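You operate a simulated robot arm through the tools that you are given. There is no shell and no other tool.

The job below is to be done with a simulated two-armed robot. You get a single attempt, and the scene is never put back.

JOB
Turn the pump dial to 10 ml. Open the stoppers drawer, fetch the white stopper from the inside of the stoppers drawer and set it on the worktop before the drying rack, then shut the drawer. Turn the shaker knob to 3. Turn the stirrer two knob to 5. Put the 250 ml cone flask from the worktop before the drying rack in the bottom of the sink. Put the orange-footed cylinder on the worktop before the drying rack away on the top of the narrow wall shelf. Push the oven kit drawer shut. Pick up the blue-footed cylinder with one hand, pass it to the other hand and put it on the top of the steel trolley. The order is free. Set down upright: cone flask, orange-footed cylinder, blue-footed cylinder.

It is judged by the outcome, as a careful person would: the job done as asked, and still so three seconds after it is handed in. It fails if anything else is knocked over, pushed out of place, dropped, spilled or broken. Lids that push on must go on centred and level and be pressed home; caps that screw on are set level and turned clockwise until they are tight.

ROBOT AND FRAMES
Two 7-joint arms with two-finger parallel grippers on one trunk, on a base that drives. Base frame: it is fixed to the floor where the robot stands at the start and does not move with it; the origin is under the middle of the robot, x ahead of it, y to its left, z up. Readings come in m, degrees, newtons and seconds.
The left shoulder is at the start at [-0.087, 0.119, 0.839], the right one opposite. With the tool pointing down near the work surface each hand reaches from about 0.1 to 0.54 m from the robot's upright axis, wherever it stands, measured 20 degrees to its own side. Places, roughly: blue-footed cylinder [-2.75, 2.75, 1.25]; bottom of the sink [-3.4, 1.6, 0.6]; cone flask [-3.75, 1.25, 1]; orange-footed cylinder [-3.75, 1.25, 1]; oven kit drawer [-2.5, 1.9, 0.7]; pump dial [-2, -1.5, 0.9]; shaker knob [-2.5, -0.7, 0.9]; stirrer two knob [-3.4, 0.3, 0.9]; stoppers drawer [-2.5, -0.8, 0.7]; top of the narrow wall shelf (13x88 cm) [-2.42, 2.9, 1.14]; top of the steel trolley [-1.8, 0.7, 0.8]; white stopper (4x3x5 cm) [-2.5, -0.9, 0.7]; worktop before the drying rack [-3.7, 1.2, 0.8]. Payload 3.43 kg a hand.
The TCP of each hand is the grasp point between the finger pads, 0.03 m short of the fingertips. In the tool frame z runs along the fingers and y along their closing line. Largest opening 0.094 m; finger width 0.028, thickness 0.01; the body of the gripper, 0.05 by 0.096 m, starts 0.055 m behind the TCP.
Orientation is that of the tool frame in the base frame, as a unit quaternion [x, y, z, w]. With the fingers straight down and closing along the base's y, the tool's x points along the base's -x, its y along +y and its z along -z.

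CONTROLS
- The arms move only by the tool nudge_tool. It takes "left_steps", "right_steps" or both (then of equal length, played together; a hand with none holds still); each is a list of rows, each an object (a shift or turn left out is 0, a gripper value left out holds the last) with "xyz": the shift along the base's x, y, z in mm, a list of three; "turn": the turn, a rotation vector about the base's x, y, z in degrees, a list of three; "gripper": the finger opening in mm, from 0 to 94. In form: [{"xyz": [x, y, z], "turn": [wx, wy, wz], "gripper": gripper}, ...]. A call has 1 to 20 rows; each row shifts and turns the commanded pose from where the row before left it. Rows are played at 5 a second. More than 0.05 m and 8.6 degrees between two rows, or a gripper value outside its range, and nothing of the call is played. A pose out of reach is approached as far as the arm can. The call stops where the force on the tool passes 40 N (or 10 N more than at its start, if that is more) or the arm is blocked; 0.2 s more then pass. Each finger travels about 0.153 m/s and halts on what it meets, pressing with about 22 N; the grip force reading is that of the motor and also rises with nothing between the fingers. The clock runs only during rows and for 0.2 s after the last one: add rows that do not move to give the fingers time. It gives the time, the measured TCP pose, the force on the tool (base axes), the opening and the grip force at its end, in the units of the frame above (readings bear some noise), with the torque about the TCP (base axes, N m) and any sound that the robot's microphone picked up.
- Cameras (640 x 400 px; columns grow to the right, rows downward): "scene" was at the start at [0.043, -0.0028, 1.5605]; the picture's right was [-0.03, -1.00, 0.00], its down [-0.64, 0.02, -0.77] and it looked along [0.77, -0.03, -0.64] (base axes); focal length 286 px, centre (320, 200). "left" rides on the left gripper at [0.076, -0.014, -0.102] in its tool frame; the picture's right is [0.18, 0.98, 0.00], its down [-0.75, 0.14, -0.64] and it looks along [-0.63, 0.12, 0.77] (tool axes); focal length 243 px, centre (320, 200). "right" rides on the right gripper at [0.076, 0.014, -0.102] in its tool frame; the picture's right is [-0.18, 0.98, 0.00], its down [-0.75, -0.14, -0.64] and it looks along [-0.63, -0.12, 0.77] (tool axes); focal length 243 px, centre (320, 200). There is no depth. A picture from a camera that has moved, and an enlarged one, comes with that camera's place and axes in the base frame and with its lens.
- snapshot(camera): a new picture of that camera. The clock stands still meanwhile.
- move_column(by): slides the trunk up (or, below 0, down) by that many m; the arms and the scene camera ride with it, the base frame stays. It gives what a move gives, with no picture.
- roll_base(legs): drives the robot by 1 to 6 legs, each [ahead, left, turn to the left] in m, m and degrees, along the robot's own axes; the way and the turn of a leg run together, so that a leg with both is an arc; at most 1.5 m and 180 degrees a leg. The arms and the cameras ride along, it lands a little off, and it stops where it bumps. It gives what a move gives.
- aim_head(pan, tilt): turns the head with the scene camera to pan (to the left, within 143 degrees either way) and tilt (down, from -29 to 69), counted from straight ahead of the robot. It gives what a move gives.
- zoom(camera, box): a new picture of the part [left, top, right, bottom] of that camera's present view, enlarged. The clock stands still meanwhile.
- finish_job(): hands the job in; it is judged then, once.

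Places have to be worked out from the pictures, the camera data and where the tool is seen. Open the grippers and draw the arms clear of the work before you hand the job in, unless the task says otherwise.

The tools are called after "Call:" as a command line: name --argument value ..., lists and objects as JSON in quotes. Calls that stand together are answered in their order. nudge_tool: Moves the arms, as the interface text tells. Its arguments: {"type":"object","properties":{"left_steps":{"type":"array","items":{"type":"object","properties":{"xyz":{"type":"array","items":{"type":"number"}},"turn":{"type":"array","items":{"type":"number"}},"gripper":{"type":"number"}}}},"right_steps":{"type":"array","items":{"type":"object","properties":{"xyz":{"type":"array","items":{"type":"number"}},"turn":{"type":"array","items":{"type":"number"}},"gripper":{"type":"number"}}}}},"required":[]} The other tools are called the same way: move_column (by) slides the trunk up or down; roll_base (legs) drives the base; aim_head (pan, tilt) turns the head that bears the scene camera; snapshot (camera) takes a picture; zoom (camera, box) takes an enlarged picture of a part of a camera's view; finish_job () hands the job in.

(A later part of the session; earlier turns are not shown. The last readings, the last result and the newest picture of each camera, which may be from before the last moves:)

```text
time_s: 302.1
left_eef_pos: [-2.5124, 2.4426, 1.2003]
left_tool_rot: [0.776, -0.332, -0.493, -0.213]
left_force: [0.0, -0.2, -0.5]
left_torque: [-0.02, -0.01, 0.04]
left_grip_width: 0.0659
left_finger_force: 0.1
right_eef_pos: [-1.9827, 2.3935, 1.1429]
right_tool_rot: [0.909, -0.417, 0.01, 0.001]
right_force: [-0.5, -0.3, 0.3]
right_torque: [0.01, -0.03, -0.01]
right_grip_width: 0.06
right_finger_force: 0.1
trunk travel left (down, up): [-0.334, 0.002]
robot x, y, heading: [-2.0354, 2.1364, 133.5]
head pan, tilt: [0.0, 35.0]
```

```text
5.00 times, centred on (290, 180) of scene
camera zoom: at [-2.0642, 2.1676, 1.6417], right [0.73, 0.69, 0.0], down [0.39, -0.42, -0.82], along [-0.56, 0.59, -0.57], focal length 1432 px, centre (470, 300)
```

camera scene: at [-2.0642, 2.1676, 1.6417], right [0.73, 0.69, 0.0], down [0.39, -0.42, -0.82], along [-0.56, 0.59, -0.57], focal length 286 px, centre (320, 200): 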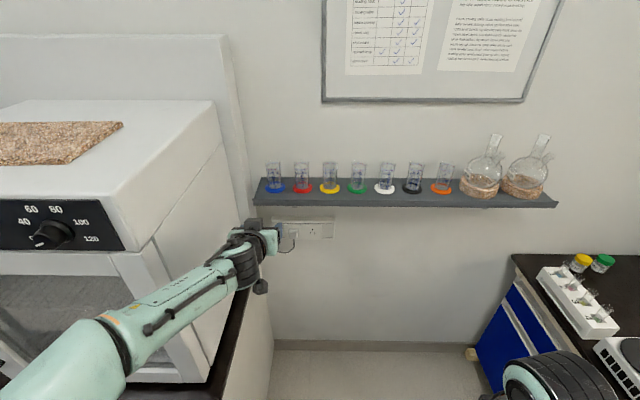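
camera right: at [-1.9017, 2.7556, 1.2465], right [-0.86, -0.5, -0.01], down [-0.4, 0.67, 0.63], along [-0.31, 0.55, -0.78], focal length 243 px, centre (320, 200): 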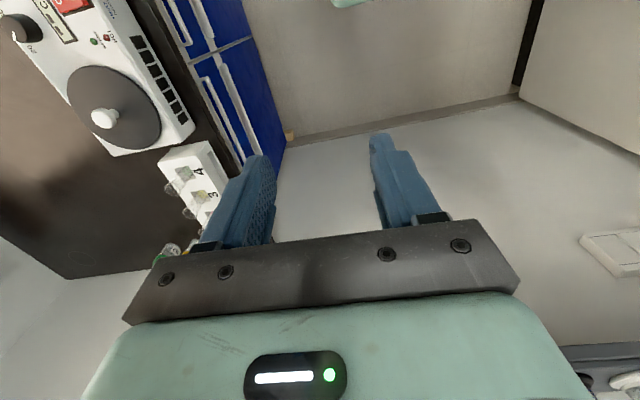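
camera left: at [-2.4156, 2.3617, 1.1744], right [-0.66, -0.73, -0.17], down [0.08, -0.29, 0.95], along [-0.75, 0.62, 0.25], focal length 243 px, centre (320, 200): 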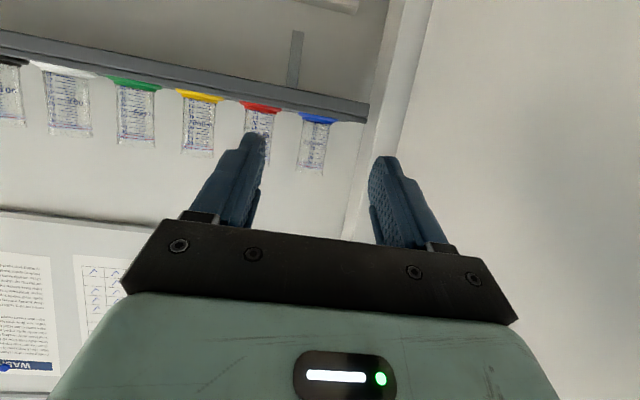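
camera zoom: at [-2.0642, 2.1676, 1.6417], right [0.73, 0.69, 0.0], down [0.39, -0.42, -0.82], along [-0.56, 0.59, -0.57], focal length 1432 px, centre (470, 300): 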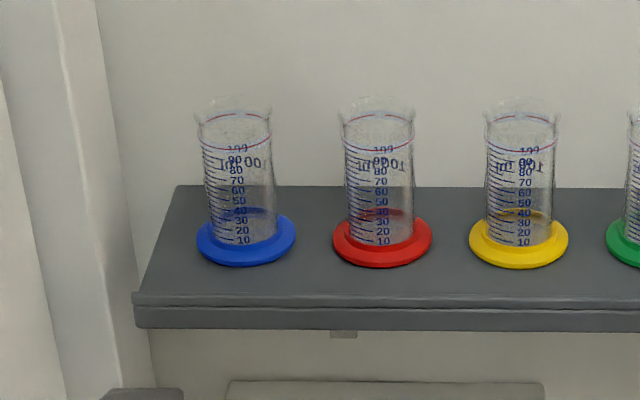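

Blue axis ≈ (-2.703, 2.631), foot z≈1.148, top 1.233. I set height 1.177 and lateral alignment, drive 0.11 m forward, then check.

Call:
nudge_tool --left_steps '[{"xyz": [-6.5, -6.2, -12]}, {"xyz": [0, 0, -11]}, {}]'

Call:
roll_base --legs '[[0.1, 0, 0]]'

Call:
snapshot --camera "left"

Call:
snapshot --camera "scene"

```text
time_s: 302.9
left_eef_pos: [-2.5181, 2.4366, 1.178]
left_tool_rot: [0.775, -0.332, -0.493, -0.213]
left_force: [0.3, -1.2, -0.5]
left_torque: [0.02, 0.01, 0.04]
left_grip_width: 0.0658
left_finger_force: 0.0
right_eef_pos: [-1.9821, 2.3933, 1.1423]
right_tool_rot: [0.909, -0.418, 0.01, 0.0]
right_force: [-0.6, 0.6, 0.5]
right_torque: [0.01, 0.01, 0.05]
right_grip_width: 0.0602
right_finger_force: 0.1
trunk travel left (down, up): [-0.334, 0.002]
robot x, y, heading: [-2.0381, 2.137, 133.2]
head pan, tilt: [0.0, 35.0]
```

```text
time_s: 304.1
left_eef_pos: [-2.5838, 2.5072, 1.1769]
left_tool_rot: [0.776, -0.332, -0.493, -0.213]
left_force: [-0.3, 0.1, -0.3]
left_torque: [0.02, -0.02, 0.0]
left_grip_width: 0.066
left_finger_force: 0.0
right_eef_pos: [-2.0489, 2.4635, 1.1422]
right_tool_rot: [0.909, -0.416, 0.01, 0.001]
right_force: [-0.2, 0.0, 0.5]
right_torque: [0.01, -0.02, 0.0]
right_grip_width: 0.06
right_finger_force: 0.1
trunk travel left (down, up): [-0.334, 0.002]
robot x, y, heading: [-2.1011, 2.2098, 133.6]
head pan, tilt: [0.0, 35.0]
```

```text
taken
camera left: at [-2.4878, 2.4262, 1.1509], right [-0.66, -0.73, -0.17], down [0.08, -0.29, 0.95], along [-0.75, 0.62, 0.25], focal length 243 px, centre (320, 200)
```

left: 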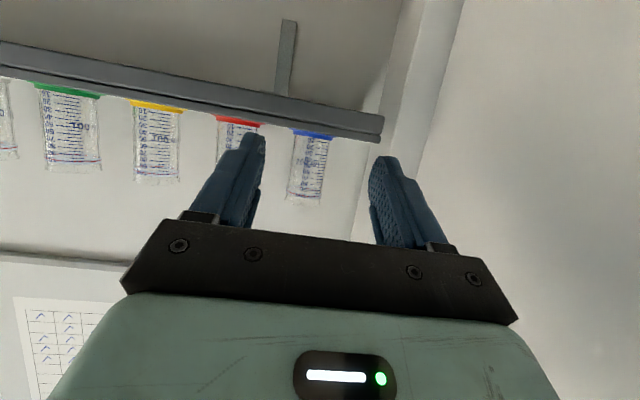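

```text
taken
camera scene: at [-2.131, 2.2382, 1.6414], right [0.73, 0.69, 0.0], down [0.39, -0.42, -0.82], along [-0.56, 0.59, -0.57], focal length 286 px, centre (320, 200)
```

scene: 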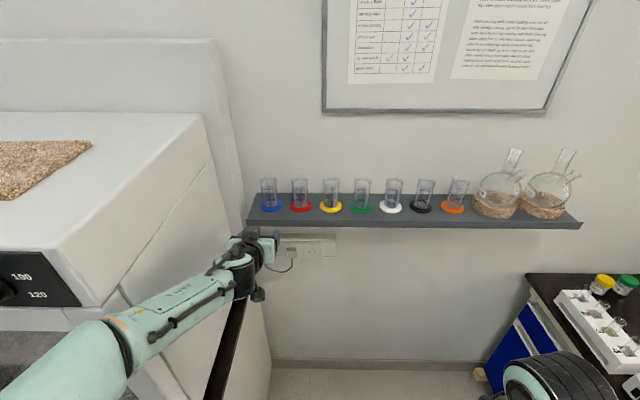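

Aligned laterally. I raise 6 mm (clear of the foot flare) and extend the arm 12 cm, then check.

Call:
nudge_tool --left_steps '[{"xyz": [-1, -1, 6]}, {"xyz": [-27.6, 29, 0]}, {"xyz": [-27.6, 29, 0]}, {"xyz": [-27.6, 29, 0]}, {}]'

Call:
snapshot --camera "left"

Call:
zoom --camera "scene" --box '[230, 160, 330, 260]'

```text
time_s: 305.3
left_eef_pos: [-2.671, 2.592, 1.1838]
left_tool_rot: [0.776, -0.331, -0.492, -0.213]
left_force: [-0.5, 1.0, -0.4]
left_torque: [-0.02, -0.01, 0.02]
left_grip_width: 0.066
left_finger_force: 0.0
right_eef_pos: [-2.049, 2.4639, 1.1429]
right_tool_rot: [0.909, -0.417, 0.01, 0.0]
right_force: [0.1, -0.1, -0.2]
right_torque: [0.03, -0.03, -0.02]
right_grip_width: 0.06
right_finger_force: 0.1
trunk travel left (down, up): [-0.334, 0.002]
robot x, y, heading: [-2.1026, 2.2063, 133.6]
head pan, tilt: [0.0, 35.0]
```

```text
taken
camera left: at [-2.5727, 2.5117, 1.1581], right [-0.66, -0.73, -0.17], down [0.08, -0.29, 0.95], along [-0.75, 0.62, 0.25], focal length 243 px, centre (320, 200)
```

left: 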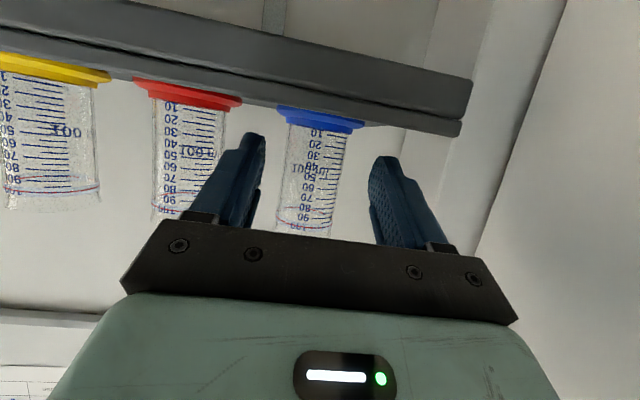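

```text
4.00 times, centred on (280, 210) of scene
camera zoom: at [-2.1311, 2.2382, 1.6417], right [0.73, 0.69, 0.0], down [0.39, -0.42, -0.82], along [-0.56, 0.59, -0.57], focal length 1146 px, centre (480, 160)
```

zoom: 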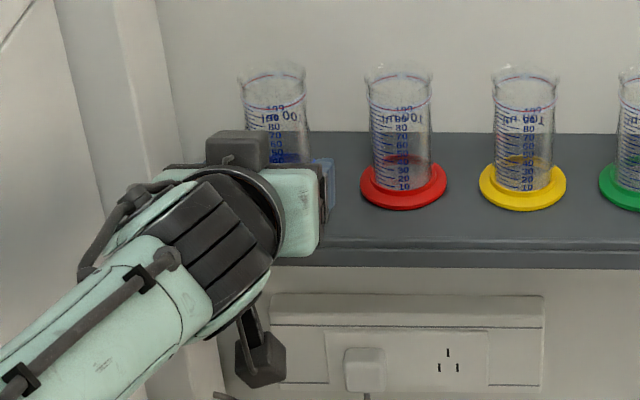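

Blue is 3.7 mm right of the hand's axis, 39 mm to go. I correct and move in, then close.

Call:
nudge_tool --left_steps '[{"xyz": [2.5, 2.4, 0]}, {"xyz": [-13.5, 14.1, 0]}, {"xyz": [-13.5, 14.1, 0]}, {}]'

Call:
snapshot --camera "left"

Call:
zoom --camera "scene" --box '[230, 160, 330, 260]'

```text
time_s: 306.3
left_eef_pos: [-2.6941, 2.6229, 1.1841]
left_tool_rot: [0.776, -0.332, -0.492, -0.213]
left_force: [0.5, -0.2, 0.3]
left_torque: [-0.02, 0.0, -0.01]
left_grip_width: 0.0661
left_finger_force: 0.2
right_eef_pos: [-2.0487, 2.4642, 1.1431]
right_tool_rot: [0.909, -0.417, 0.011, 0.0]
right_force: [0.5, 0.3, -0.1]
right_torque: [0.0, 0.01, 0.0]
right_grip_width: 0.06
right_finger_force: 0.1
trunk travel left (down, up): [-0.334, 0.002]
robot x, y, heading: [-2.1039, 2.2062, 133.5]
head pan, tilt: [0.0, 35.0]
```

```text
taken
camera left: at [-2.5975, 2.5425, 1.1575], right [-0.66, -0.73, -0.17], down [0.08, -0.29, 0.95], along [-0.75, 0.62, 0.25], focal length 243 px, centre (320, 200)
```

left: 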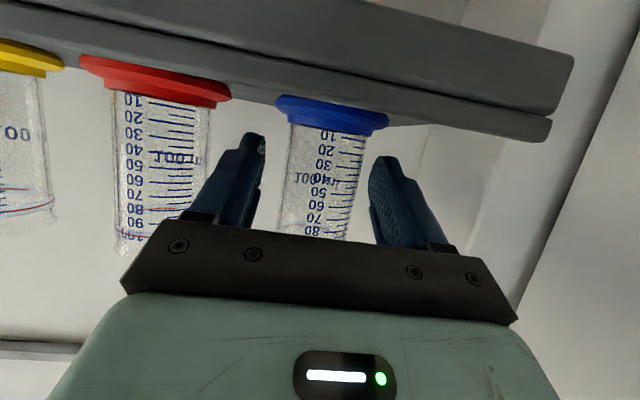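

```text
4.00 times, centred on (280, 210) of scene
camera zoom: at [-2.1311, 2.2382, 1.6417], right [0.73, 0.69, 0.0], down [0.39, -0.42, -0.82], along [-0.56, 0.59, -0.57], focal length 1146 px, centre (480, 160)
```

zoom: 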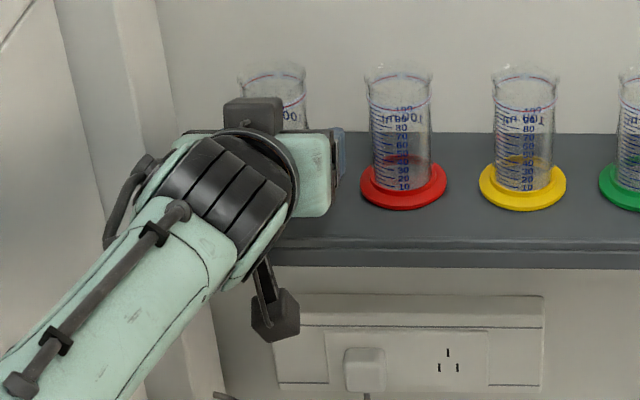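

Centred. I close on the tube.

Call:
nudge_tool --left_steps '[{"gripper": 54}, {"gripper": 44}, {"gripper": 28}, {}, {}, {}]'

Call:
snapshot --camera "left"

```text
time_s: 307.7
left_eef_pos: [-2.6938, 2.6223, 1.1841]
left_tool_rot: [0.775, -0.332, -0.493, -0.213]
left_force: [-0.4, 0.3, 1.7]
left_torque: [0.09, 0.09, 0.03]
left_grip_width: 0.0442
left_finger_force: 22.0
right_eef_pos: [-2.0505, 2.4644, 1.1412]
right_tool_rot: [0.909, -0.418, 0.011, 0.001]
right_force: [-0.2, 0.3, 0.0]
right_torque: [-0.04, -0.06, -0.01]
right_grip_width: 0.0601
right_finger_force: 0.1
trunk travel left (down, up): [-0.334, 0.002]
robot x, y, heading: [-2.1036, 2.2093, 133.6]
head pan, tilt: [0.0, 35.0]
```

```text
taken
camera left: at [-2.5976, 2.5427, 1.1577], right [-0.66, -0.73, -0.17], down [0.08, -0.29, 0.95], along [-0.75, 0.62, 0.25], focal length 243 px, centre (320, 200)
```

left: 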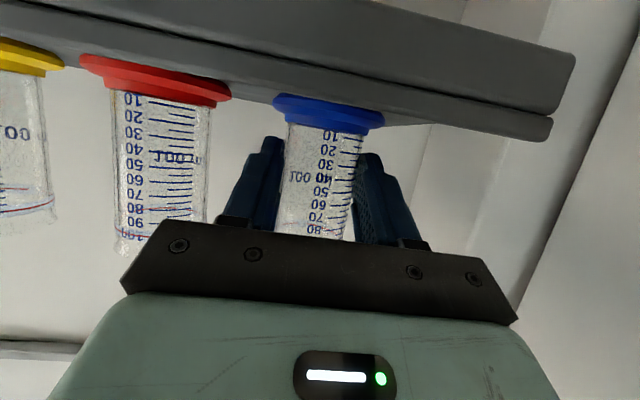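

Gripped at 44 mm. I lift 3–4 cm straight up and then back away with the base.

Call:
nudge_tool --left_steps '[{"xyz": [0, 0, 8]}, {"xyz": [0, 0, 14]}, {"xyz": [3, -3, 14]}, {}]'

Call:
snapshot --camera "left"

Call:
roll_base --legs '[[-0.35, 0, 0]]'

Call:
snapshot --camera "scene"

```text
time_s: 308.7
left_eef_pos: [-2.6916, 2.6213, 1.2187]
left_tool_rot: [0.775, -0.333, -0.492, -0.214]
left_force: [0.3, 0.4, -1.3]
left_torque: [-0.03, -0.04, -0.01]
left_grip_width: 0.0439
left_finger_force: 22.1
right_eef_pos: [-2.0493, 2.4643, 1.1431]
right_tool_rot: [0.909, -0.417, 0.011, 0.001]
right_force: [0.3, 0.5, -0.6]
right_torque: [0.0, -0.02, 0.02]
right_grip_width: 0.06
right_finger_force: 0.0
trunk travel left (down, up): [-0.334, 0.002]
robot x, y, heading: [-2.1039, 2.205, 133.5]
head pan, tilt: [0.0, 35.0]
```

```text
taken
camera left: at [-2.5948, 2.5409, 1.1936], right [-0.66, -0.73, -0.17], down [0.08, -0.29, 0.95], along [-0.75, 0.62, 0.25], focal length 243 px, centre (320, 200)
```

left: 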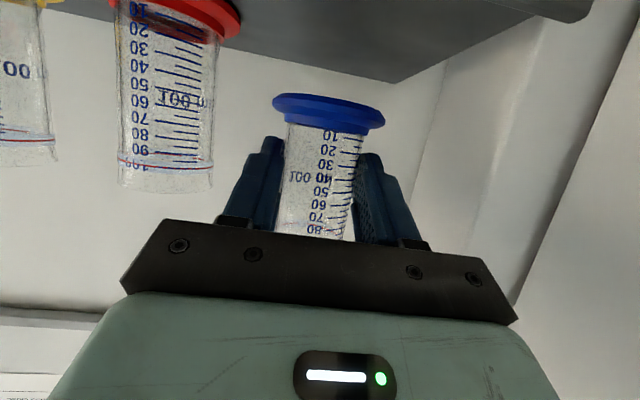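

```text
time_s: 311.0
left_eef_pos: [-2.447, 2.3666, 1.2192]
left_tool_rot: [0.775, -0.335, -0.491, -0.215]
left_force: [-0.1, 0.4, -2.3]
left_torque: [-0.02, 0.0, 0.03]
left_grip_width: 0.0442
left_finger_force: 22.0
right_eef_pos: [-1.806, 2.208, 1.1429]
right_tool_rot: [0.908, -0.419, 0.01, 0.001]
right_force: [0.6, -0.9, 1.1]
right_torque: [0.06, 0.0, 0.01]
right_grip_width: 0.0601
right_finger_force: 0.1
trunk travel left (down, up): [-0.334, 0.002]
robot x, y, heading: [-1.8598, 1.951, 133.2]
head pan, tilt: [0.0, 35.0]
```

```text
taken
camera scene: at [-1.8889, 1.9818, 1.6419], right [0.73, 0.68, 0.0], down [0.39, -0.42, -0.82], along [-0.56, 0.6, -0.57], focal length 286 px, centre (320, 200)
```

scene: 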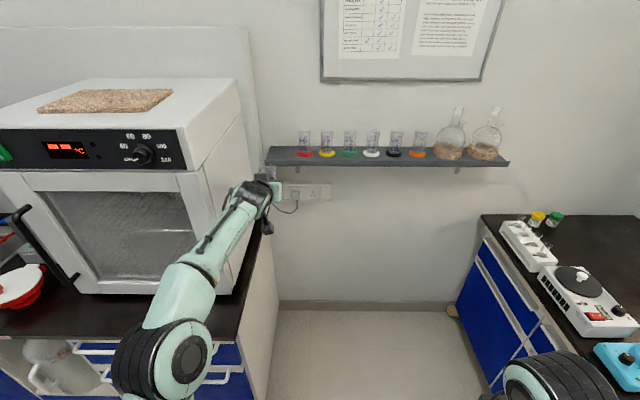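

Blue is safely off the shelf. I bring it to about F 0.48, lateral −0.12, z 1.09 for the handover.

Call:
nudge_tool --left_steps '[{"xyz": [24, -24, -18]}, {"xyz": [24, -24, -18]}, {"xyz": [24, -24, -18]}, {"xyz": [24, -24, -18]}, {"xyz": [24, -24, -18]}, {"xyz": [24, -22, -18]}, {"xyz": [24, -22, -18]}, {}]'

Call:
aim_head --pan 0 --tilt 45

Call:
snapshot --camera "scene"

Call:
snapshot --camera "left"

```text
time_s: 312.8
left_eef_pos: [-2.2783, 2.2007, 1.0955]
left_tool_rot: [0.775, -0.333, -0.492, -0.214]
left_force: [-0.4, -0.5, -2.3]
left_torque: [-0.02, 0.02, -0.01]
left_grip_width: 0.044
left_finger_force: 22.4
right_eef_pos: [-1.8058, 2.2077, 1.1427]
right_tool_rot: [0.908, -0.418, 0.011, 0.001]
right_force: [-0.5, 0.4, 1.0]
right_torque: [0.02, -0.01, -0.02]
right_grip_width: 0.06
right_finger_force: 0.2
trunk travel left (down, up): [-0.334, 0.002]
robot x, y, heading: [-1.8617, 1.9526, 133.2]
head pan, tilt: [0.0, 35.0]
```

```text
time_s: 313.5
left_eef_pos: [-2.2778, 2.2014, 1.0945]
left_tool_rot: [0.775, -0.334, -0.492, -0.214]
left_force: [0.3, 0.4, -1.0]
left_torque: [-0.04, -0.03, 0.04]
left_grip_width: 0.044
left_finger_force: 22.0
right_eef_pos: [-1.8055, 2.2077, 1.1417]
right_tool_rot: [0.908, -0.419, 0.01, 0.001]
right_force: [0.0, -0.6, 0.8]
right_torque: [-0.01, 0.02, 0.0]
right_grip_width: 0.06
right_finger_force: 0.0
trunk travel left (down, up): [-0.334, 0.002]
robot x, y, heading: [-1.8596, 1.9492, 133.5]
head pan, tilt: [0.0, 45.0]
```

```text
taken
camera scene: at [-1.884, 1.9766, 1.6269], right [0.73, 0.68, 0.0], down [0.48, -0.52, -0.71], along [-0.48, 0.52, -0.71], focal length 286 px, centre (320, 200)
```

scene: 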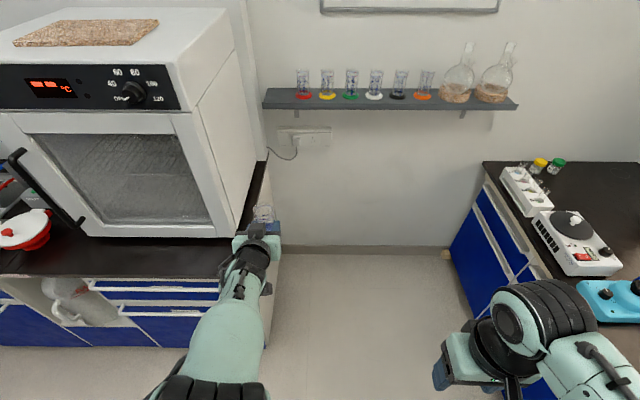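

```text
taken
camera left: at [-2.1817, 2.1215, 1.0688], right [-0.66, -0.73, -0.17], down [0.07, -0.29, 0.95], along [-0.75, 0.62, 0.25], focal length 243 px, centre (320, 200)
```

left: 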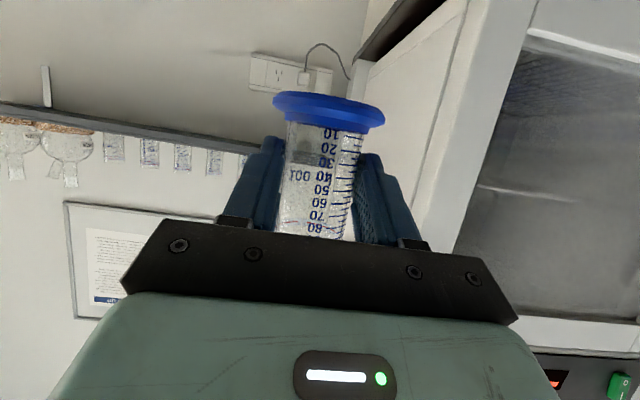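

I try moving the held cylinder further toward the middle to ease the right hand's reach.

Call:
nudge_tool --left_steps '[{"xyz": [24, 22.7, 0]}, {"xyz": [24, 22.7, 0]}, {"xyz": [24, 22.7, 0]}, {"xyz": [24, 22.7, 0]}, {}]'

```text
time_s: 314.7
left_eef_pos: [-2.1823, 2.2937, 1.0939]
left_tool_rot: [0.775, -0.334, -0.491, -0.215]
left_force: [-0.2, -0.7, -1.4]
left_torque: [-0.03, -0.05, 0.01]
left_grip_width: 0.0439
left_finger_force: 21.9
right_eef_pos: [-1.8068, 2.2068, 1.1423]
right_tool_rot: [0.908, -0.419, 0.01, -0.001]
right_force: [0.3, -0.3, -0.7]
right_torque: [-0.02, -0.04, 0.0]
right_grip_width: 0.0601
right_finger_force: 0.0
trunk travel left (down, up): [-0.334, 0.002]
robot x, y, heading: [-1.8575, 1.9523, 133.1]
head pan, tilt: [0.0, 45.0]
```

Now the cylinder is on the centreline. I bring it 7 cm closer and 5 cm lower so the right hand can come from above.

Call:
nudge_tool --left_steps '[{"xyz": [16, -17, -17]}, {"xyz": [16, -17, -17]}, {"xyz": [16, -17, -16]}, {}]'

Call:
snapshot --camera "scene"

Call:
snapshot --camera "right"

```text
time_s: 315.9
left_eef_pos: [-2.1709, 2.2238, 1.0289]
left_tool_rot: [0.798, -0.301, -0.487, -0.185]
left_force: [1.0, -0.6, -0.7]
left_torque: [-0.04, -0.02, 0.02]
left_grip_width: 0.0439
left_finger_force: 22.2
right_eef_pos: [-1.8056, 2.2064, 1.1436]
right_tool_rot: [0.908, -0.419, 0.01, 0.0]
right_force: [-0.6, 0.2, -0.3]
right_torque: [0.04, -0.01, 0.0]
right_grip_width: 0.0603
right_finger_force: 0.1
trunk travel left (down, up): [-0.334, 0.002]
robot x, y, heading: [-1.8617, 1.952, 133.2]
head pan, tilt: [0.0, 45.0]
stopped in row 4 (left hand): the arm was blocked; the commanded pose is now the measured one
```

```text
taken
camera scene: at [-1.8841, 1.9766, 1.6269], right [0.73, 0.68, 0.0], down [0.48, -0.52, -0.71], along [-0.48, 0.52, -0.71], focal length 286 px, centre (320, 200)
```

scene: 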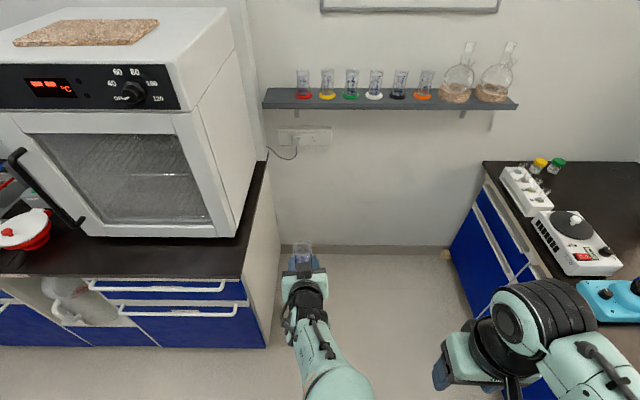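

```text
taken
camera right: at [-1.7689, 2.1409, 1.2467], right [-0.87, -0.5, -0.01], down [-0.39, 0.67, 0.63], along [-0.31, 0.55, -0.78], focal length 243 px, centre (320, 200)
```

right: 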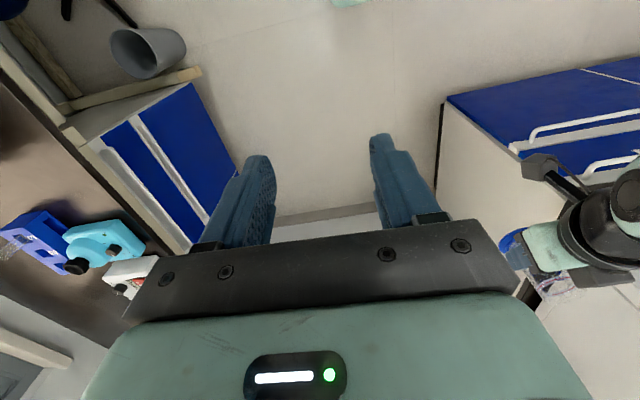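

The left arm was blocked by its own limits and the tool pitched ~2°. I move it slightly out and up and restore the pitch/yaw.

Call:
nudge_tool --left_steps '[{"xyz": [-8, 14, 12], "turn": [0.7, 0.7, -2.5]}, {"xyz": [-8, 14, 12], "turn": [0.7, 0.7, -2.5]}, {}]'

Call:
snapshot --camera "left"

```text
time_s: 316.7
left_eef_pos: [-2.1873, 2.2504, 1.0519]
left_tool_rot: [0.776, -0.332, -0.492, -0.212]
left_force: [0.6, -0.4, -1.0]
left_torque: [-0.06, 0.01, -0.02]
left_grip_width: 0.0441
left_finger_force: 21.9
right_eef_pos: [-1.8059, 2.2077, 1.1425]
right_tool_rot: [0.908, -0.419, 0.01, 0.002]
right_force: [0.6, 0.0, -0.4]
right_torque: [0.01, 0.0, 0.01]
right_grip_width: 0.0602
right_finger_force: 0.0
trunk travel left (down, up): [-0.334, 0.002]
robot x, y, heading: [-1.8594, 1.951, 133.1]
head pan, tilt: [0.0, 45.0]
```

```text
taken
camera left: at [-2.0904, 2.1712, 1.0267], right [-0.66, -0.73, -0.17], down [0.08, -0.29, 0.95], along [-0.75, 0.62, 0.25], focal length 243 px, centre (320, 200)
```

left: 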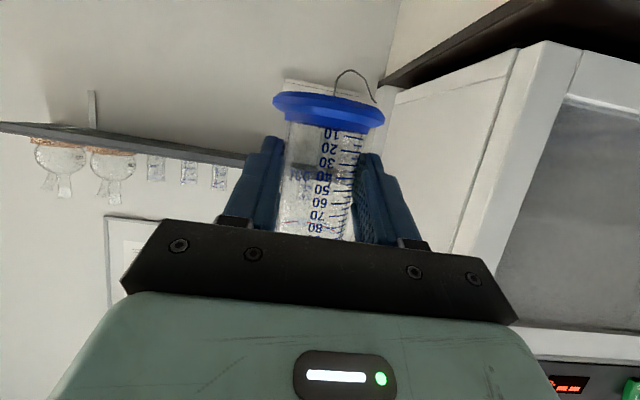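

Pose restored. Cylinder axis is at (-2.196, 2.260), top 1.101. I bring the right hand over it at z≈1.157, opening 66 mm.

Call:
nudge_tool --right_steps '[{"xyz": [0, 0, 15], "gripper": 68}, {"xyz": [-43.3, 5.8, 0]}, {"xyz": [-43.3, 5.8, 0]}, {"xyz": [-43.3, 5.8, 0]}, {"xyz": [-43.3, 5.8, 0]}, {"xyz": [-43.3, 5.8, 0]}, {"xyz": [-43.3, 5.8, 0]}, {"xyz": [-43.3, 5.8, 0]}, {}]'

Call:
snapshot --camera "right"

Call:
snapshot --camera "scene"

```text
time_s: 318.7
left_eef_pos: [-2.1882, 2.2504, 1.0529]
left_tool_rot: [0.777, -0.33, -0.493, -0.212]
left_force: [-19.1, -1.1, -1.4]
left_torque: [-0.04, -1.59, -0.74]
left_grip_width: 0.0438
left_finger_force: 22.0
right_eef_pos: [-2.1086, 2.2485, 1.1562]
right_tool_rot: [0.908, -0.419, 0.012, -0.001]
right_force: [20.2, -0.8, 0.7]
right_torque: [-0.01, -0.39, 0.72]
right_grip_width: 0.0594
right_finger_force: 0.1
trunk travel left (down, up): [-0.334, 0.002]
robot x, y, heading: [-1.8642, 1.951, 133.2]
head pan, tilt: [0.0, 45.0]
```

```text
taken
camera right: at [-2.0721, 2.1818, 1.2601], right [-0.87, -0.5, -0.02], down [-0.4, 0.67, 0.63], along [-0.3, 0.55, -0.78], focal length 243 px, centre (320, 200)
```

right: 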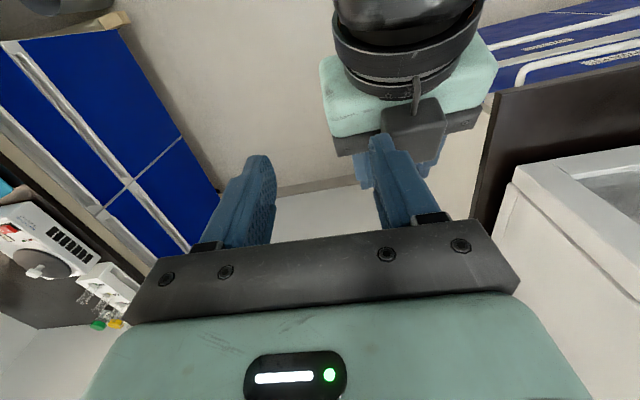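

```text
taken
camera scene: at [-1.883, 1.9765, 1.6269], right [0.73, 0.68, 0.0], down [0.48, -0.52, -0.71], along [-0.48, 0.52, -0.71], focal length 286 px, centre (320, 200)
```

scene: 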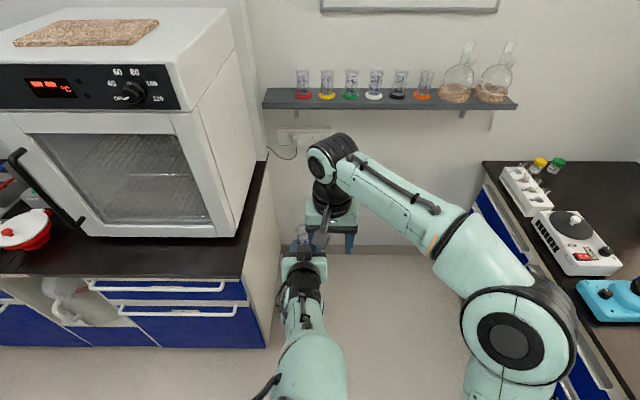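

The right finger touched a block on top of the left gripper because I came in too close to the robot. I back off to the right, go forward, and re-approach at the cylinder's depth.

Call:
nudge_tool --right_steps '[{"xyz": [22, 20.5, 0]}, {"xyz": [22, 20.5, 10]}, {"xyz": [15, 14, 0]}, {}]'

Call:
snapshot --camera "left"

Call:
zoom --camera "scene" --box '[250, 120, 430, 300]'

```text
time_s: 319.7
left_eef_pos: [-2.1867, 2.2513, 1.0534]
left_tool_rot: [0.776, -0.332, -0.492, -0.213]
left_force: [-0.5, 0.6, -1.1]
left_torque: [-0.02, -0.01, 0.02]
left_grip_width: 0.0438
left_finger_force: 22.2
right_eef_pos: [-2.0521, 2.3033, 1.1671]
right_tool_rot: [0.908, -0.419, 0.01, 0.002]
right_force: [0.4, -0.7, -0.1]
right_torque: [-0.03, -0.01, 0.01]
right_grip_width: 0.0681
right_finger_force: 0.1
trunk travel left (down, up): [-0.334, 0.002]
robot x, y, heading: [-1.8658, 1.9461, 133.2]
head pan, tilt: [0.0, 45.0]
```

```text
taken
camera left: at [-2.0907, 2.1712, 1.0266], right [-0.66, -0.73, -0.17], down [0.08, -0.29, 0.95], along [-0.75, 0.62, 0.25], focal length 243 px, centre (320, 200)
```

left: 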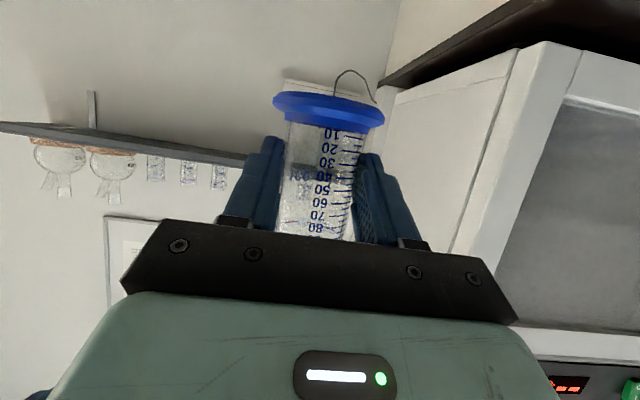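

```text
2.22 times, centred on (340, 210) of scene
camera zoom: at [-1.8842, 1.9764, 1.6269], right [0.73, 0.68, 0.0], down [0.48, -0.52, -0.71], along [-0.48, 0.52, -0.71], focal length 637 px, centre (276, 178)
```

zoom: 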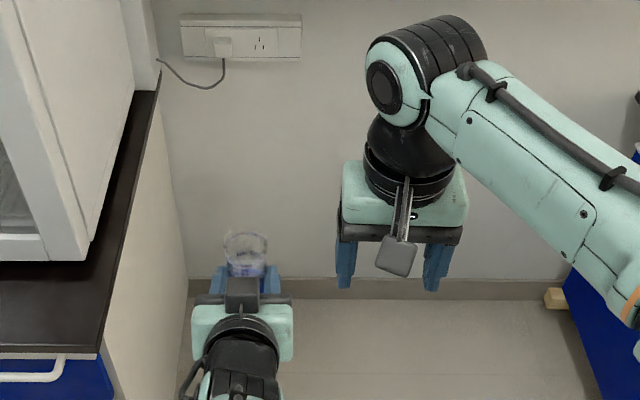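

The cylinder is undisturbed. I go forward 67 mm first, then left 134 mm at z≈1.167.

Call:
nudge_tool --right_steps '[{"xyz": [-23, 24.4, -4]}, {"xyz": [-23, 24.4, -4]}, {"xyz": [-32.5, -30.5, 0]}, {"xyz": [-32.5, -30.5, 0]}, {"xyz": [-32.5, -30.5, 0]}, {}]'

Call:
snapshot --camera "right"

Call:
zoom --camera "scene" --box '[230, 120, 410, 300]'

```text
time_s: 321.1
left_eef_pos: [-2.187, 2.2515, 1.0524]
left_tool_rot: [0.776, -0.332, -0.493, -0.213]
left_force: [0.5, -1.0, -1.6]
left_torque: [-0.03, -0.01, 0.02]
left_grip_width: 0.0437
left_finger_force: 21.9
right_eef_pos: [-2.193, 2.2597, 1.1582]
right_tool_rot: [0.908, -0.419, 0.01, 0.001]
right_force: [-0.4, -0.1, -1.1]
right_torque: [0.01, 0.04, 0.03]
right_grip_width: 0.0681
right_finger_force: 0.0
trunk travel left (down, up): [-0.334, 0.002]
robot x, y, heading: [-1.8571, 1.9506, 133.2]
head pan, tilt: [0.0, 45.0]
```

```text
taken
camera right: at [-2.1559, 2.194, 1.2634], right [-0.87, -0.5, -0.01], down [-0.39, 0.67, 0.63], along [-0.31, 0.55, -0.78], focal length 243 px, centre (320, 200)
```

right: 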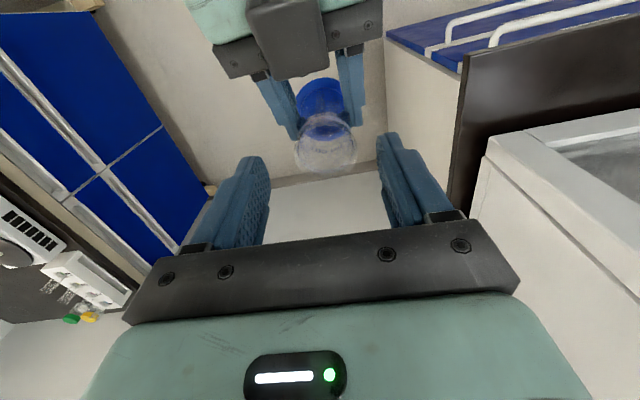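

```text
2.22 times, centred on (320, 210) of scene
camera zoom: at [-1.8831, 1.9771, 1.6269], right [0.73, 0.68, 0.0], down [0.48, -0.52, -0.71], along [-0.48, 0.52, -0.71], focal length 637 px, centre (320, 178)
```

zoom: 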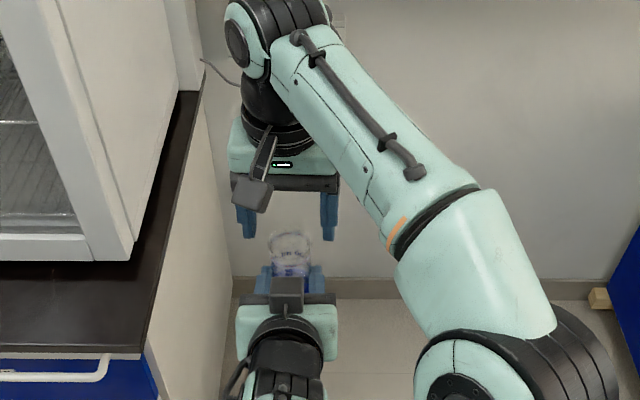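

The rim is visible between the fingers; I correct a few mm and descend toward z≈1.106.

Call:
nudge_tool --right_steps '[{"xyz": [-5, 2.5, 0]}, {"xyz": [0, 0, -20]}, {"xyz": [0, 0, -18]}, {"xyz": [0, 0, -12]}, {}]'

Call:
snapshot --camera "right"

Call:
zoom --camera "scene" --box '[230, 120, 410, 300]'

Call:
snapshot --camera "left"

```text
time_s: 322.3
left_eef_pos: [-2.1874, 2.2518, 1.0533]
left_tool_rot: [0.776, -0.332, -0.492, -0.213]
left_force: [0.2, 0.0, -1.8]
left_torque: [-0.02, -0.01, 0.06]
left_grip_width: 0.044
left_finger_force: 21.8
right_eef_pos: [-2.1989, 2.262, 1.1091]
right_tool_rot: [0.908, -0.419, 0.01, 0.002]
right_force: [-0.1, -0.1, 0.1]
right_torque: [-0.01, 0.02, 0.0]
right_grip_width: 0.0679
right_finger_force: 0.0
trunk travel left (down, up): [-0.334, 0.002]
robot x, y, heading: [-1.8616, 1.9504, 133.1]
head pan, tilt: [0.0, 45.0]
```

```text
taken
camera right: at [-2.1612, 2.1953, 1.2135], right [-0.87, -0.5, -0.01], down [-0.39, 0.67, 0.63], along [-0.31, 0.55, -0.78], focal length 243 px, centre (320, 200)
```

right: 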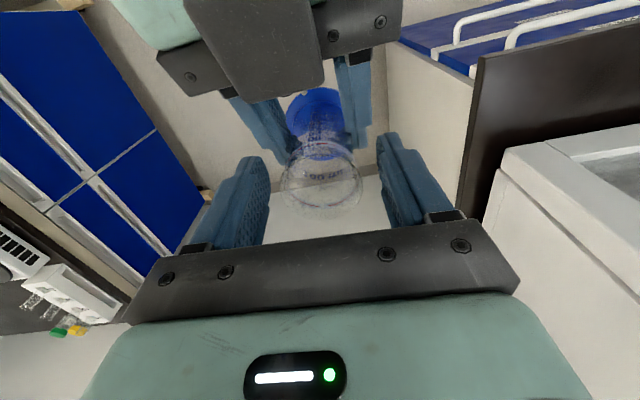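

```text
2.22 times, centred on (320, 210) of scene
camera zoom: at [-1.884, 1.9765, 1.6269], right [0.73, 0.68, 0.0], down [0.48, -0.52, -0.71], along [-0.48, 0.52, -0.71], focal length 637 px, centre (320, 178)
```

zoom: 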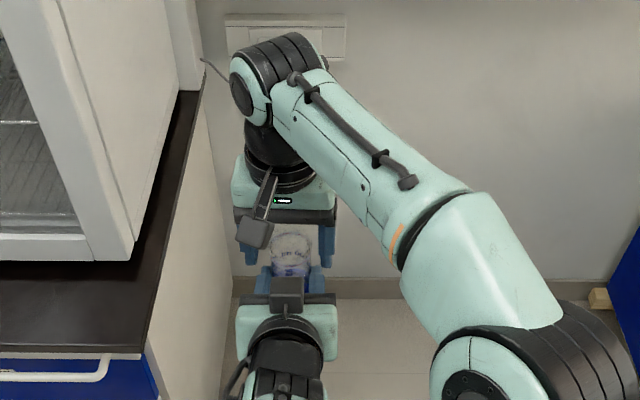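

```text
taken
camera left: at [-2.0906, 2.1712, 1.0266], right [-0.66, -0.73, -0.17], down [0.08, -0.29, 0.95], along [-0.75, 0.62, 0.25], focal length 243 px, centre (320, 200)
```

left: 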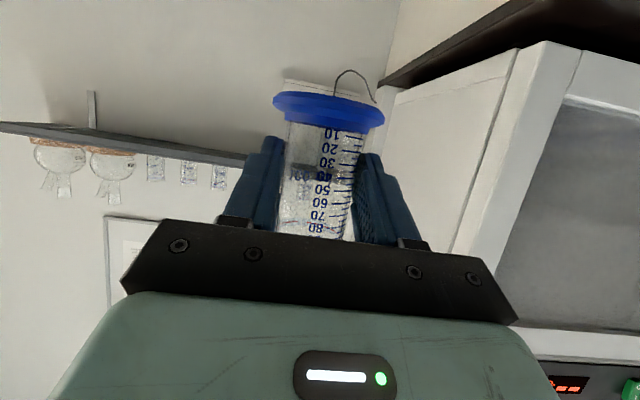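

Well aligned. I lower 3 mm and close the right hand on the top of the tube.

Call:
nudge_tool --right_steps '[{"xyz": [0, 0, -3]}, {"gripper": 54}, {"gripper": 30}, {}, {}, {}]'

Call:
snapshot --camera "right"

```text
time_s: 323.7
left_eef_pos: [-2.1876, 2.2502, 1.0527]
left_tool_rot: [0.776, -0.331, -0.492, -0.213]
left_force: [-3.4, -0.5, -2.2]
left_torque: [0.12, -0.38, 0.23]
left_grip_width: 0.044
left_finger_force: 22.1
right_eef_pos: [-2.1996, 2.2612, 1.1063]
right_tool_rot: [0.908, -0.42, 0.01, 0.0]
right_force: [3.0, 0.4, 1.3]
right_torque: [-0.06, 0.14, -0.19]
right_grip_width: 0.044
right_finger_force: 21.9
trunk travel left (down, up): [-0.334, 0.002]
robot x, y, heading: [-1.8603, 1.9474, 133.3]
head pan, tilt: [0.0, 45.0]
```

```text
taken
camera right: at [-2.1616, 2.1957, 1.211], right [-0.87, -0.5, -0.01], down [-0.39, 0.67, 0.63], along [-0.31, 0.55, -0.78], focal length 243 px, centre (320, 200)
```

right: 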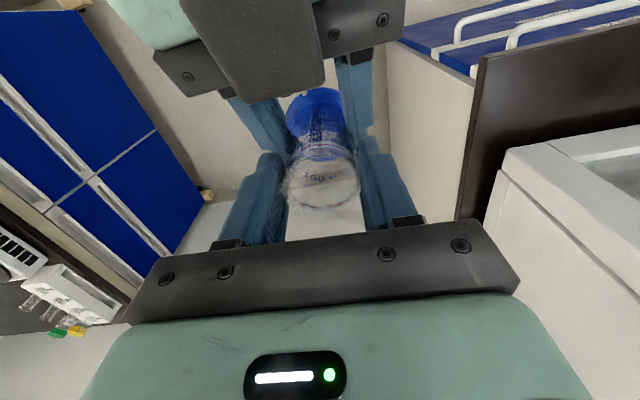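

Both hands hold it. I open the left hand and draw it straight back.

Call:
nudge_tool --left_steps '[{"gripper": 52}, {"gripper": 72}, {}, {"xyz": [10, -10.6, 0]}, {"xyz": [13.7, -14.6, 0]}, {"xyz": [13.7, -14.6, 0]}, {"xyz": [13.7, -14.6, 0]}, {}]'

Call:
snapshot --camera "right"

Call:
zoom --camera "scene" --box '[230, 120, 410, 300]'

```text
time_s: 325.3
left_eef_pos: [-2.2054, 2.1677, 1.0248]
left_tool_rot: [0.814, -0.274, -0.489, -0.153]
left_force: [0.0, 0.2, -1.0]
left_torque: [0.03, -0.01, 0.0]
left_grip_width: 0.0719
left_finger_force: 0.0
right_eef_pos: [-2.1983, 2.2646, 1.1064]
right_tool_rot: [0.907, -0.42, 0.012, -0.001]
right_force: [-0.1, 0.0, -0.1]
right_torque: [-0.01, 0.03, 0.0]
right_grip_width: 0.0433
right_finger_force: 22.1
trunk travel left (down, up): [-0.334, 0.002]
robot x, y, heading: [-1.8613, 1.954, 133.2]
head pan, tilt: [0.0, 45.0]
stopped in row 7 (left hand): the arm was blocked; the commanded pose is now the measured one
```

```text
taken
camera right: at [-2.1609, 2.1968, 1.2106], right [-0.87, -0.49, -0.02], down [-0.39, 0.67, 0.63], along [-0.3, 0.55, -0.78], focal length 243 px, centre (320, 200)
```

right: 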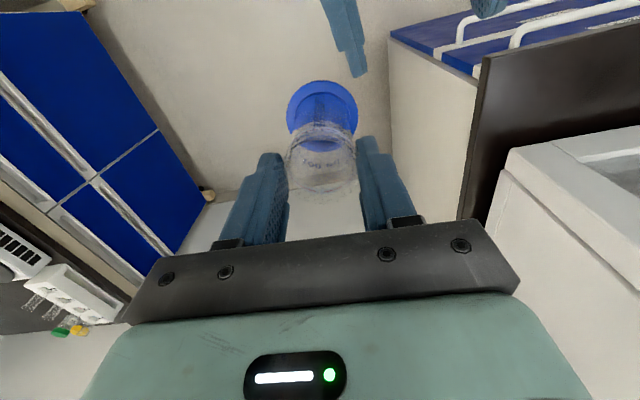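

```text
2.22 times, centred on (320, 210) of scene
camera zoom: at [-1.884, 1.9763, 1.6269], right [0.73, 0.68, 0.0], down [0.48, -0.52, -0.71], along [-0.48, 0.52, -0.71], focal length 637 px, centre (320, 178)
```

zoom: 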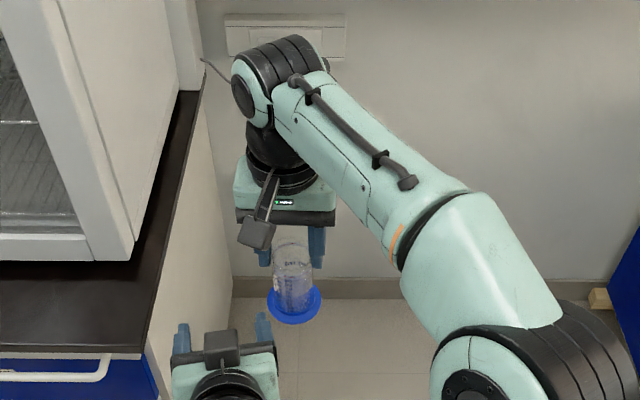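

Handover done: the right hand alone holds the blue-footed cylinder. I stow the left hand (left/up, pointing down) and bring the right hand to its own side.

Call:
nudge_tool --left_steps '[{"xyz": [-29, -27, 15]}, {"xyz": [-29, -27, 20]}, {"xyz": [-29, -27, 20]}, {"xyz": [-29, -27, 20], "turn": [0, 0, -4.5]}, {"turn": [-5.9, -5.54, 0]}, {"turn": [-5.9, -5.54, 0]}, {"turn": [-5.9, -5.54, 0]}, {"turn": [-5.9, -5.54, 0]}, {"turn": [-5.9, -5.54, 0]}, {"turn": [-5.9, -5.54, 0]}, {"turn": [-5.9, -5.54, 0]}, {"turn": [-5.9, -5.54, 0]}, {}]' --right_steps '[{}, {}, {}, {}, {"xyz": [29, 27, 12]}, {"xyz": [29, 27, 12]}, {"xyz": [29, 27, 12]}, {"xyz": [29, 27, 12]}, {"xyz": [22, 2, 0]}, {"xyz": [22, 2, 0]}, {}, {}, {}]'

Call:
snapshot --camera "scene"

Call:
snapshot --camera "right"

```text
time_s: 328.1
left_eef_pos: [-2.3214, 2.0595, 1.1008]
left_tool_rot: [0.922, -0.384, 0.006, 0.056]
left_force: [0.0, 0.0, -0.6]
left_torque: [0.01, -0.01, -0.01]
left_grip_width: 0.0723
left_finger_force: 0.1
right_eef_pos: [-2.0373, 2.3755, 1.1536]
right_tool_rot: [0.907, -0.42, 0.011, -0.002]
right_force: [-0.7, 0.0, -1.0]
right_torque: [-0.01, 0.01, -0.02]
right_grip_width: 0.0436
right_finger_force: 22.3
trunk travel left (down, up): [-0.334, 0.002]
robot x, y, heading: [-1.858, 1.9521, 133.2]
head pan, tilt: [0.0, 45.0]
```

```text
taken
camera scene: at [-1.8836, 1.9762, 1.6269], right [0.73, 0.68, 0.0], down [0.48, -0.52, -0.71], along [-0.48, 0.52, -0.71], focal length 286 px, centre (320, 200)
```

scene: 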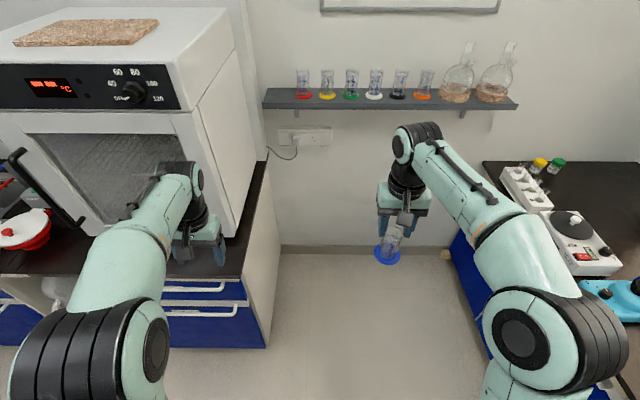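

```text
taken
camera right: at [-2.0007, 2.3084, 1.2585], right [-0.87, -0.5, -0.02], down [-0.39, 0.67, 0.63], along [-0.3, 0.55, -0.78], focal length 243 px, centre (320, 200)
```

right: 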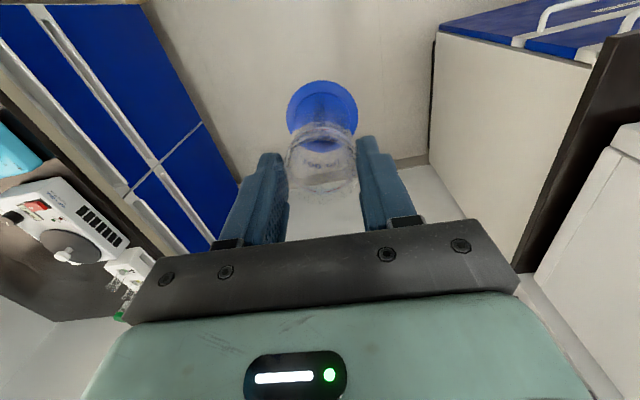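

Both hands are clear. I strafe left ~1.45 m along the corridor to the bench‑A side of the trolley.

Call:
roll_base --legs '[[-0.03, 0.75, 0], [0, 0.75, 0]]'

Call:
aim_head --pan -110 --tilt 45

Call:
snapshot --camera "scene"

```text
time_s: 341.7
left_eef_pos: [-3.399, 1.0182, 1.1004]
left_tool_rot: [0.921, -0.386, 0.005, 0.056]
left_force: [0.0, 0.6, -0.6]
left_torque: [0.0, 0.03, 0.0]
left_grip_width: 0.0718
left_finger_force: 0.0
right_eef_pos: [-3.1136, 1.3331, 1.1538]
right_tool_rot: [0.906, -0.423, 0.013, -0.001]
right_force: [0.5, 0.2, -2.4]
right_torque: [0.01, -0.05, 0.03]
right_grip_width: 0.0437
right_finger_force: 21.8
trunk travel left (down, up): [-0.334, 0.002]
robot x, y, heading: [-2.9402, 0.9073, 133.0]
head pan, tilt: [0.0, 45.0]
```

```text
time_s: 343.6
left_eef_pos: [-3.3982, 1.0189, 1.1004]
left_tool_rot: [0.921, -0.386, 0.005, 0.057]
left_force: [-0.3, -0.6, -0.1]
left_torque: [0.0, 0.0, -0.01]
left_grip_width: 0.0719
left_finger_force: 0.0
right_eef_pos: [-3.1146, 1.3338, 1.1544]
right_tool_rot: [0.906, -0.424, 0.013, -0.002]
right_force: [0.3, -0.3, -1.1]
right_torque: [0.01, -0.02, -0.02]
right_grip_width: 0.0436
right_finger_force: 22.2
trunk travel left (down, up): [-0.334, 0.002]
robot x, y, heading: [-2.9381, 0.9101, 132.7]
head pan, tilt: [-110.0, 45.0]
```

```text
taken
camera scene: at [-2.8326, 0.905, 1.6269], right [0.39, -0.92, 0.0], down [-0.65, -0.27, -0.71], along [0.65, 0.27, -0.71], focal length 286 px, centre (320, 200)
```

scene: 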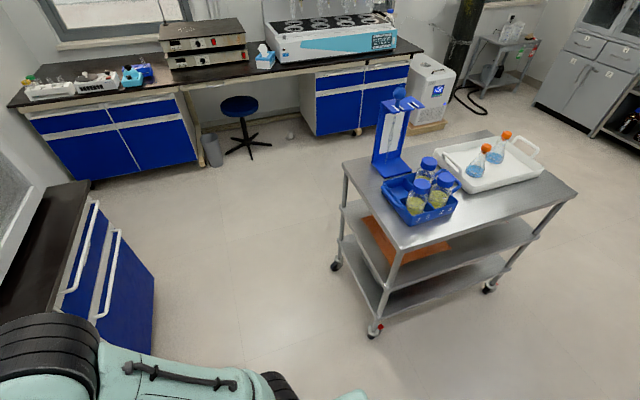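

Call:
zoom --camera "scene" --box '[330, 80, 590, 260]'

```text
2.22 times, centred on (460, 170) of scene
camera zoom: at [-2.8326, 0.905, 1.6269], right [0.39, -0.92, 0.0], down [-0.65, -0.27, -0.71], along [0.65, 0.27, -0.71], focal length 637 px, centre (9, 267)
```

zoom: 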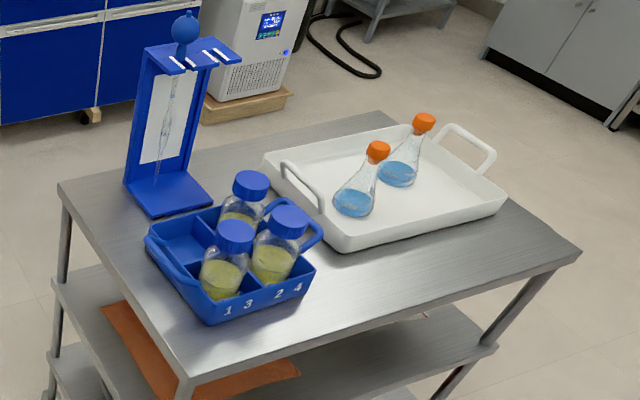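

Free space on the trolley top lies at its bench‑A side, beside the white tray: spot ≈ (-1.79, 0.54). I turn right 90° and drive toward it.

Call:
roll_base --legs '[[0, 0, -89.5], [0, -0.85, 0]]'

Call:
aim_head --pan 0 --tilt 45

Call:
snapshot --camera "scene"

Call:
snapshot --camera "right"

```text
time_s: 355.2
left_eef_pos: [-2.2599, 0.7486, 1.0998]
left_tool_rot: [-0.38, 0.923, 0.035, -0.044]
left_force: [0.0, -0.3, -0.9]
left_torque: [0.0, -0.02, -0.02]
left_grip_width: 0.0722
left_finger_force: 0.0
right_eef_pos: [-1.9438, 0.4652, 1.1535]
right_tool_rot: [-0.344, 0.939, -0.01, -0.008]
right_force: [0.0, 1.0, -1.1]
right_torque: [-0.01, -0.01, 0.0]
right_grip_width: 0.0438
right_finger_force: 21.6
trunk travel left (down, up): [-0.334, 0.002]
robot x, y, heading: [-2.3701, 0.2864, 42.8]
head pan, tilt: [-110.0, 45.0]
```

```text
time_s: 357.0
left_eef_pos: [-2.2578, 0.7488, 1.0997]
left_tool_rot: [-0.38, 0.923, 0.036, -0.043]
left_force: [0.6, 0.6, -0.4]
left_torque: [-0.02, 0.01, 0.01]
left_grip_width: 0.0717
left_finger_force: 0.1
right_eef_pos: [-1.9441, 0.4638, 1.155]
right_tool_rot: [-0.344, 0.939, -0.009, -0.007]
right_force: [-0.4, -0.1, -1.5]
right_torque: [0.03, 0.01, 0.02]
right_grip_width: 0.0435
right_finger_force: 22.0
trunk travel left (down, up): [-0.334, 0.002]
robot x, y, heading: [-2.3702, 0.2886, 43.2]
head pan, tilt: [0.0, 45.0]
```

```text
taken
camera scene: at [-2.3415, 0.3129, 1.6269], right [0.68, -0.73, 0.0], down [-0.52, -0.48, -0.71], along [0.52, 0.48, -0.71], focal length 286 px, centre (320, 200)
```

scene: 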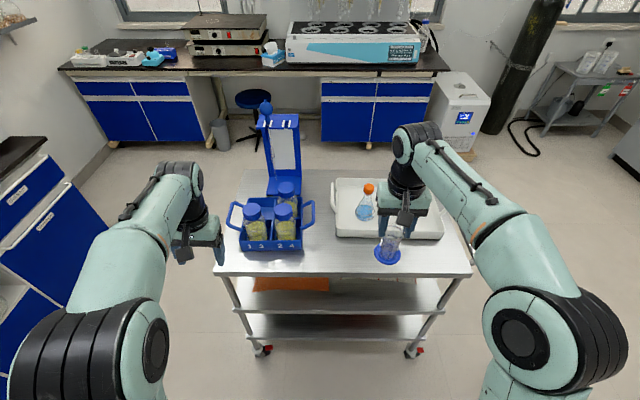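

```text
taken
camera right: at [-2.0102, 0.4285, 1.2584], right [-0.49, 0.87, -0.02], down [0.67, 0.39, 0.63], along [0.55, 0.3, -0.78], focal length 243 px, centre (320, 200)
```

right: 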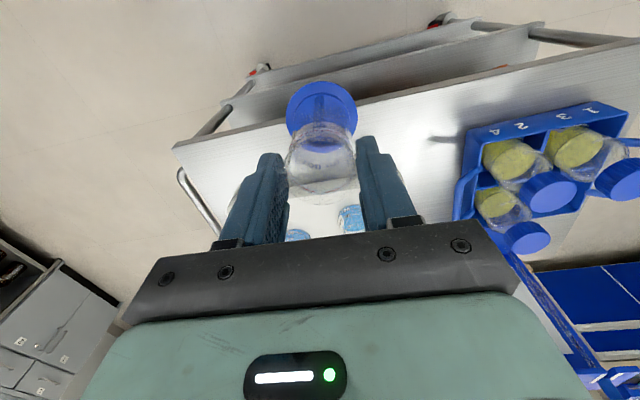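

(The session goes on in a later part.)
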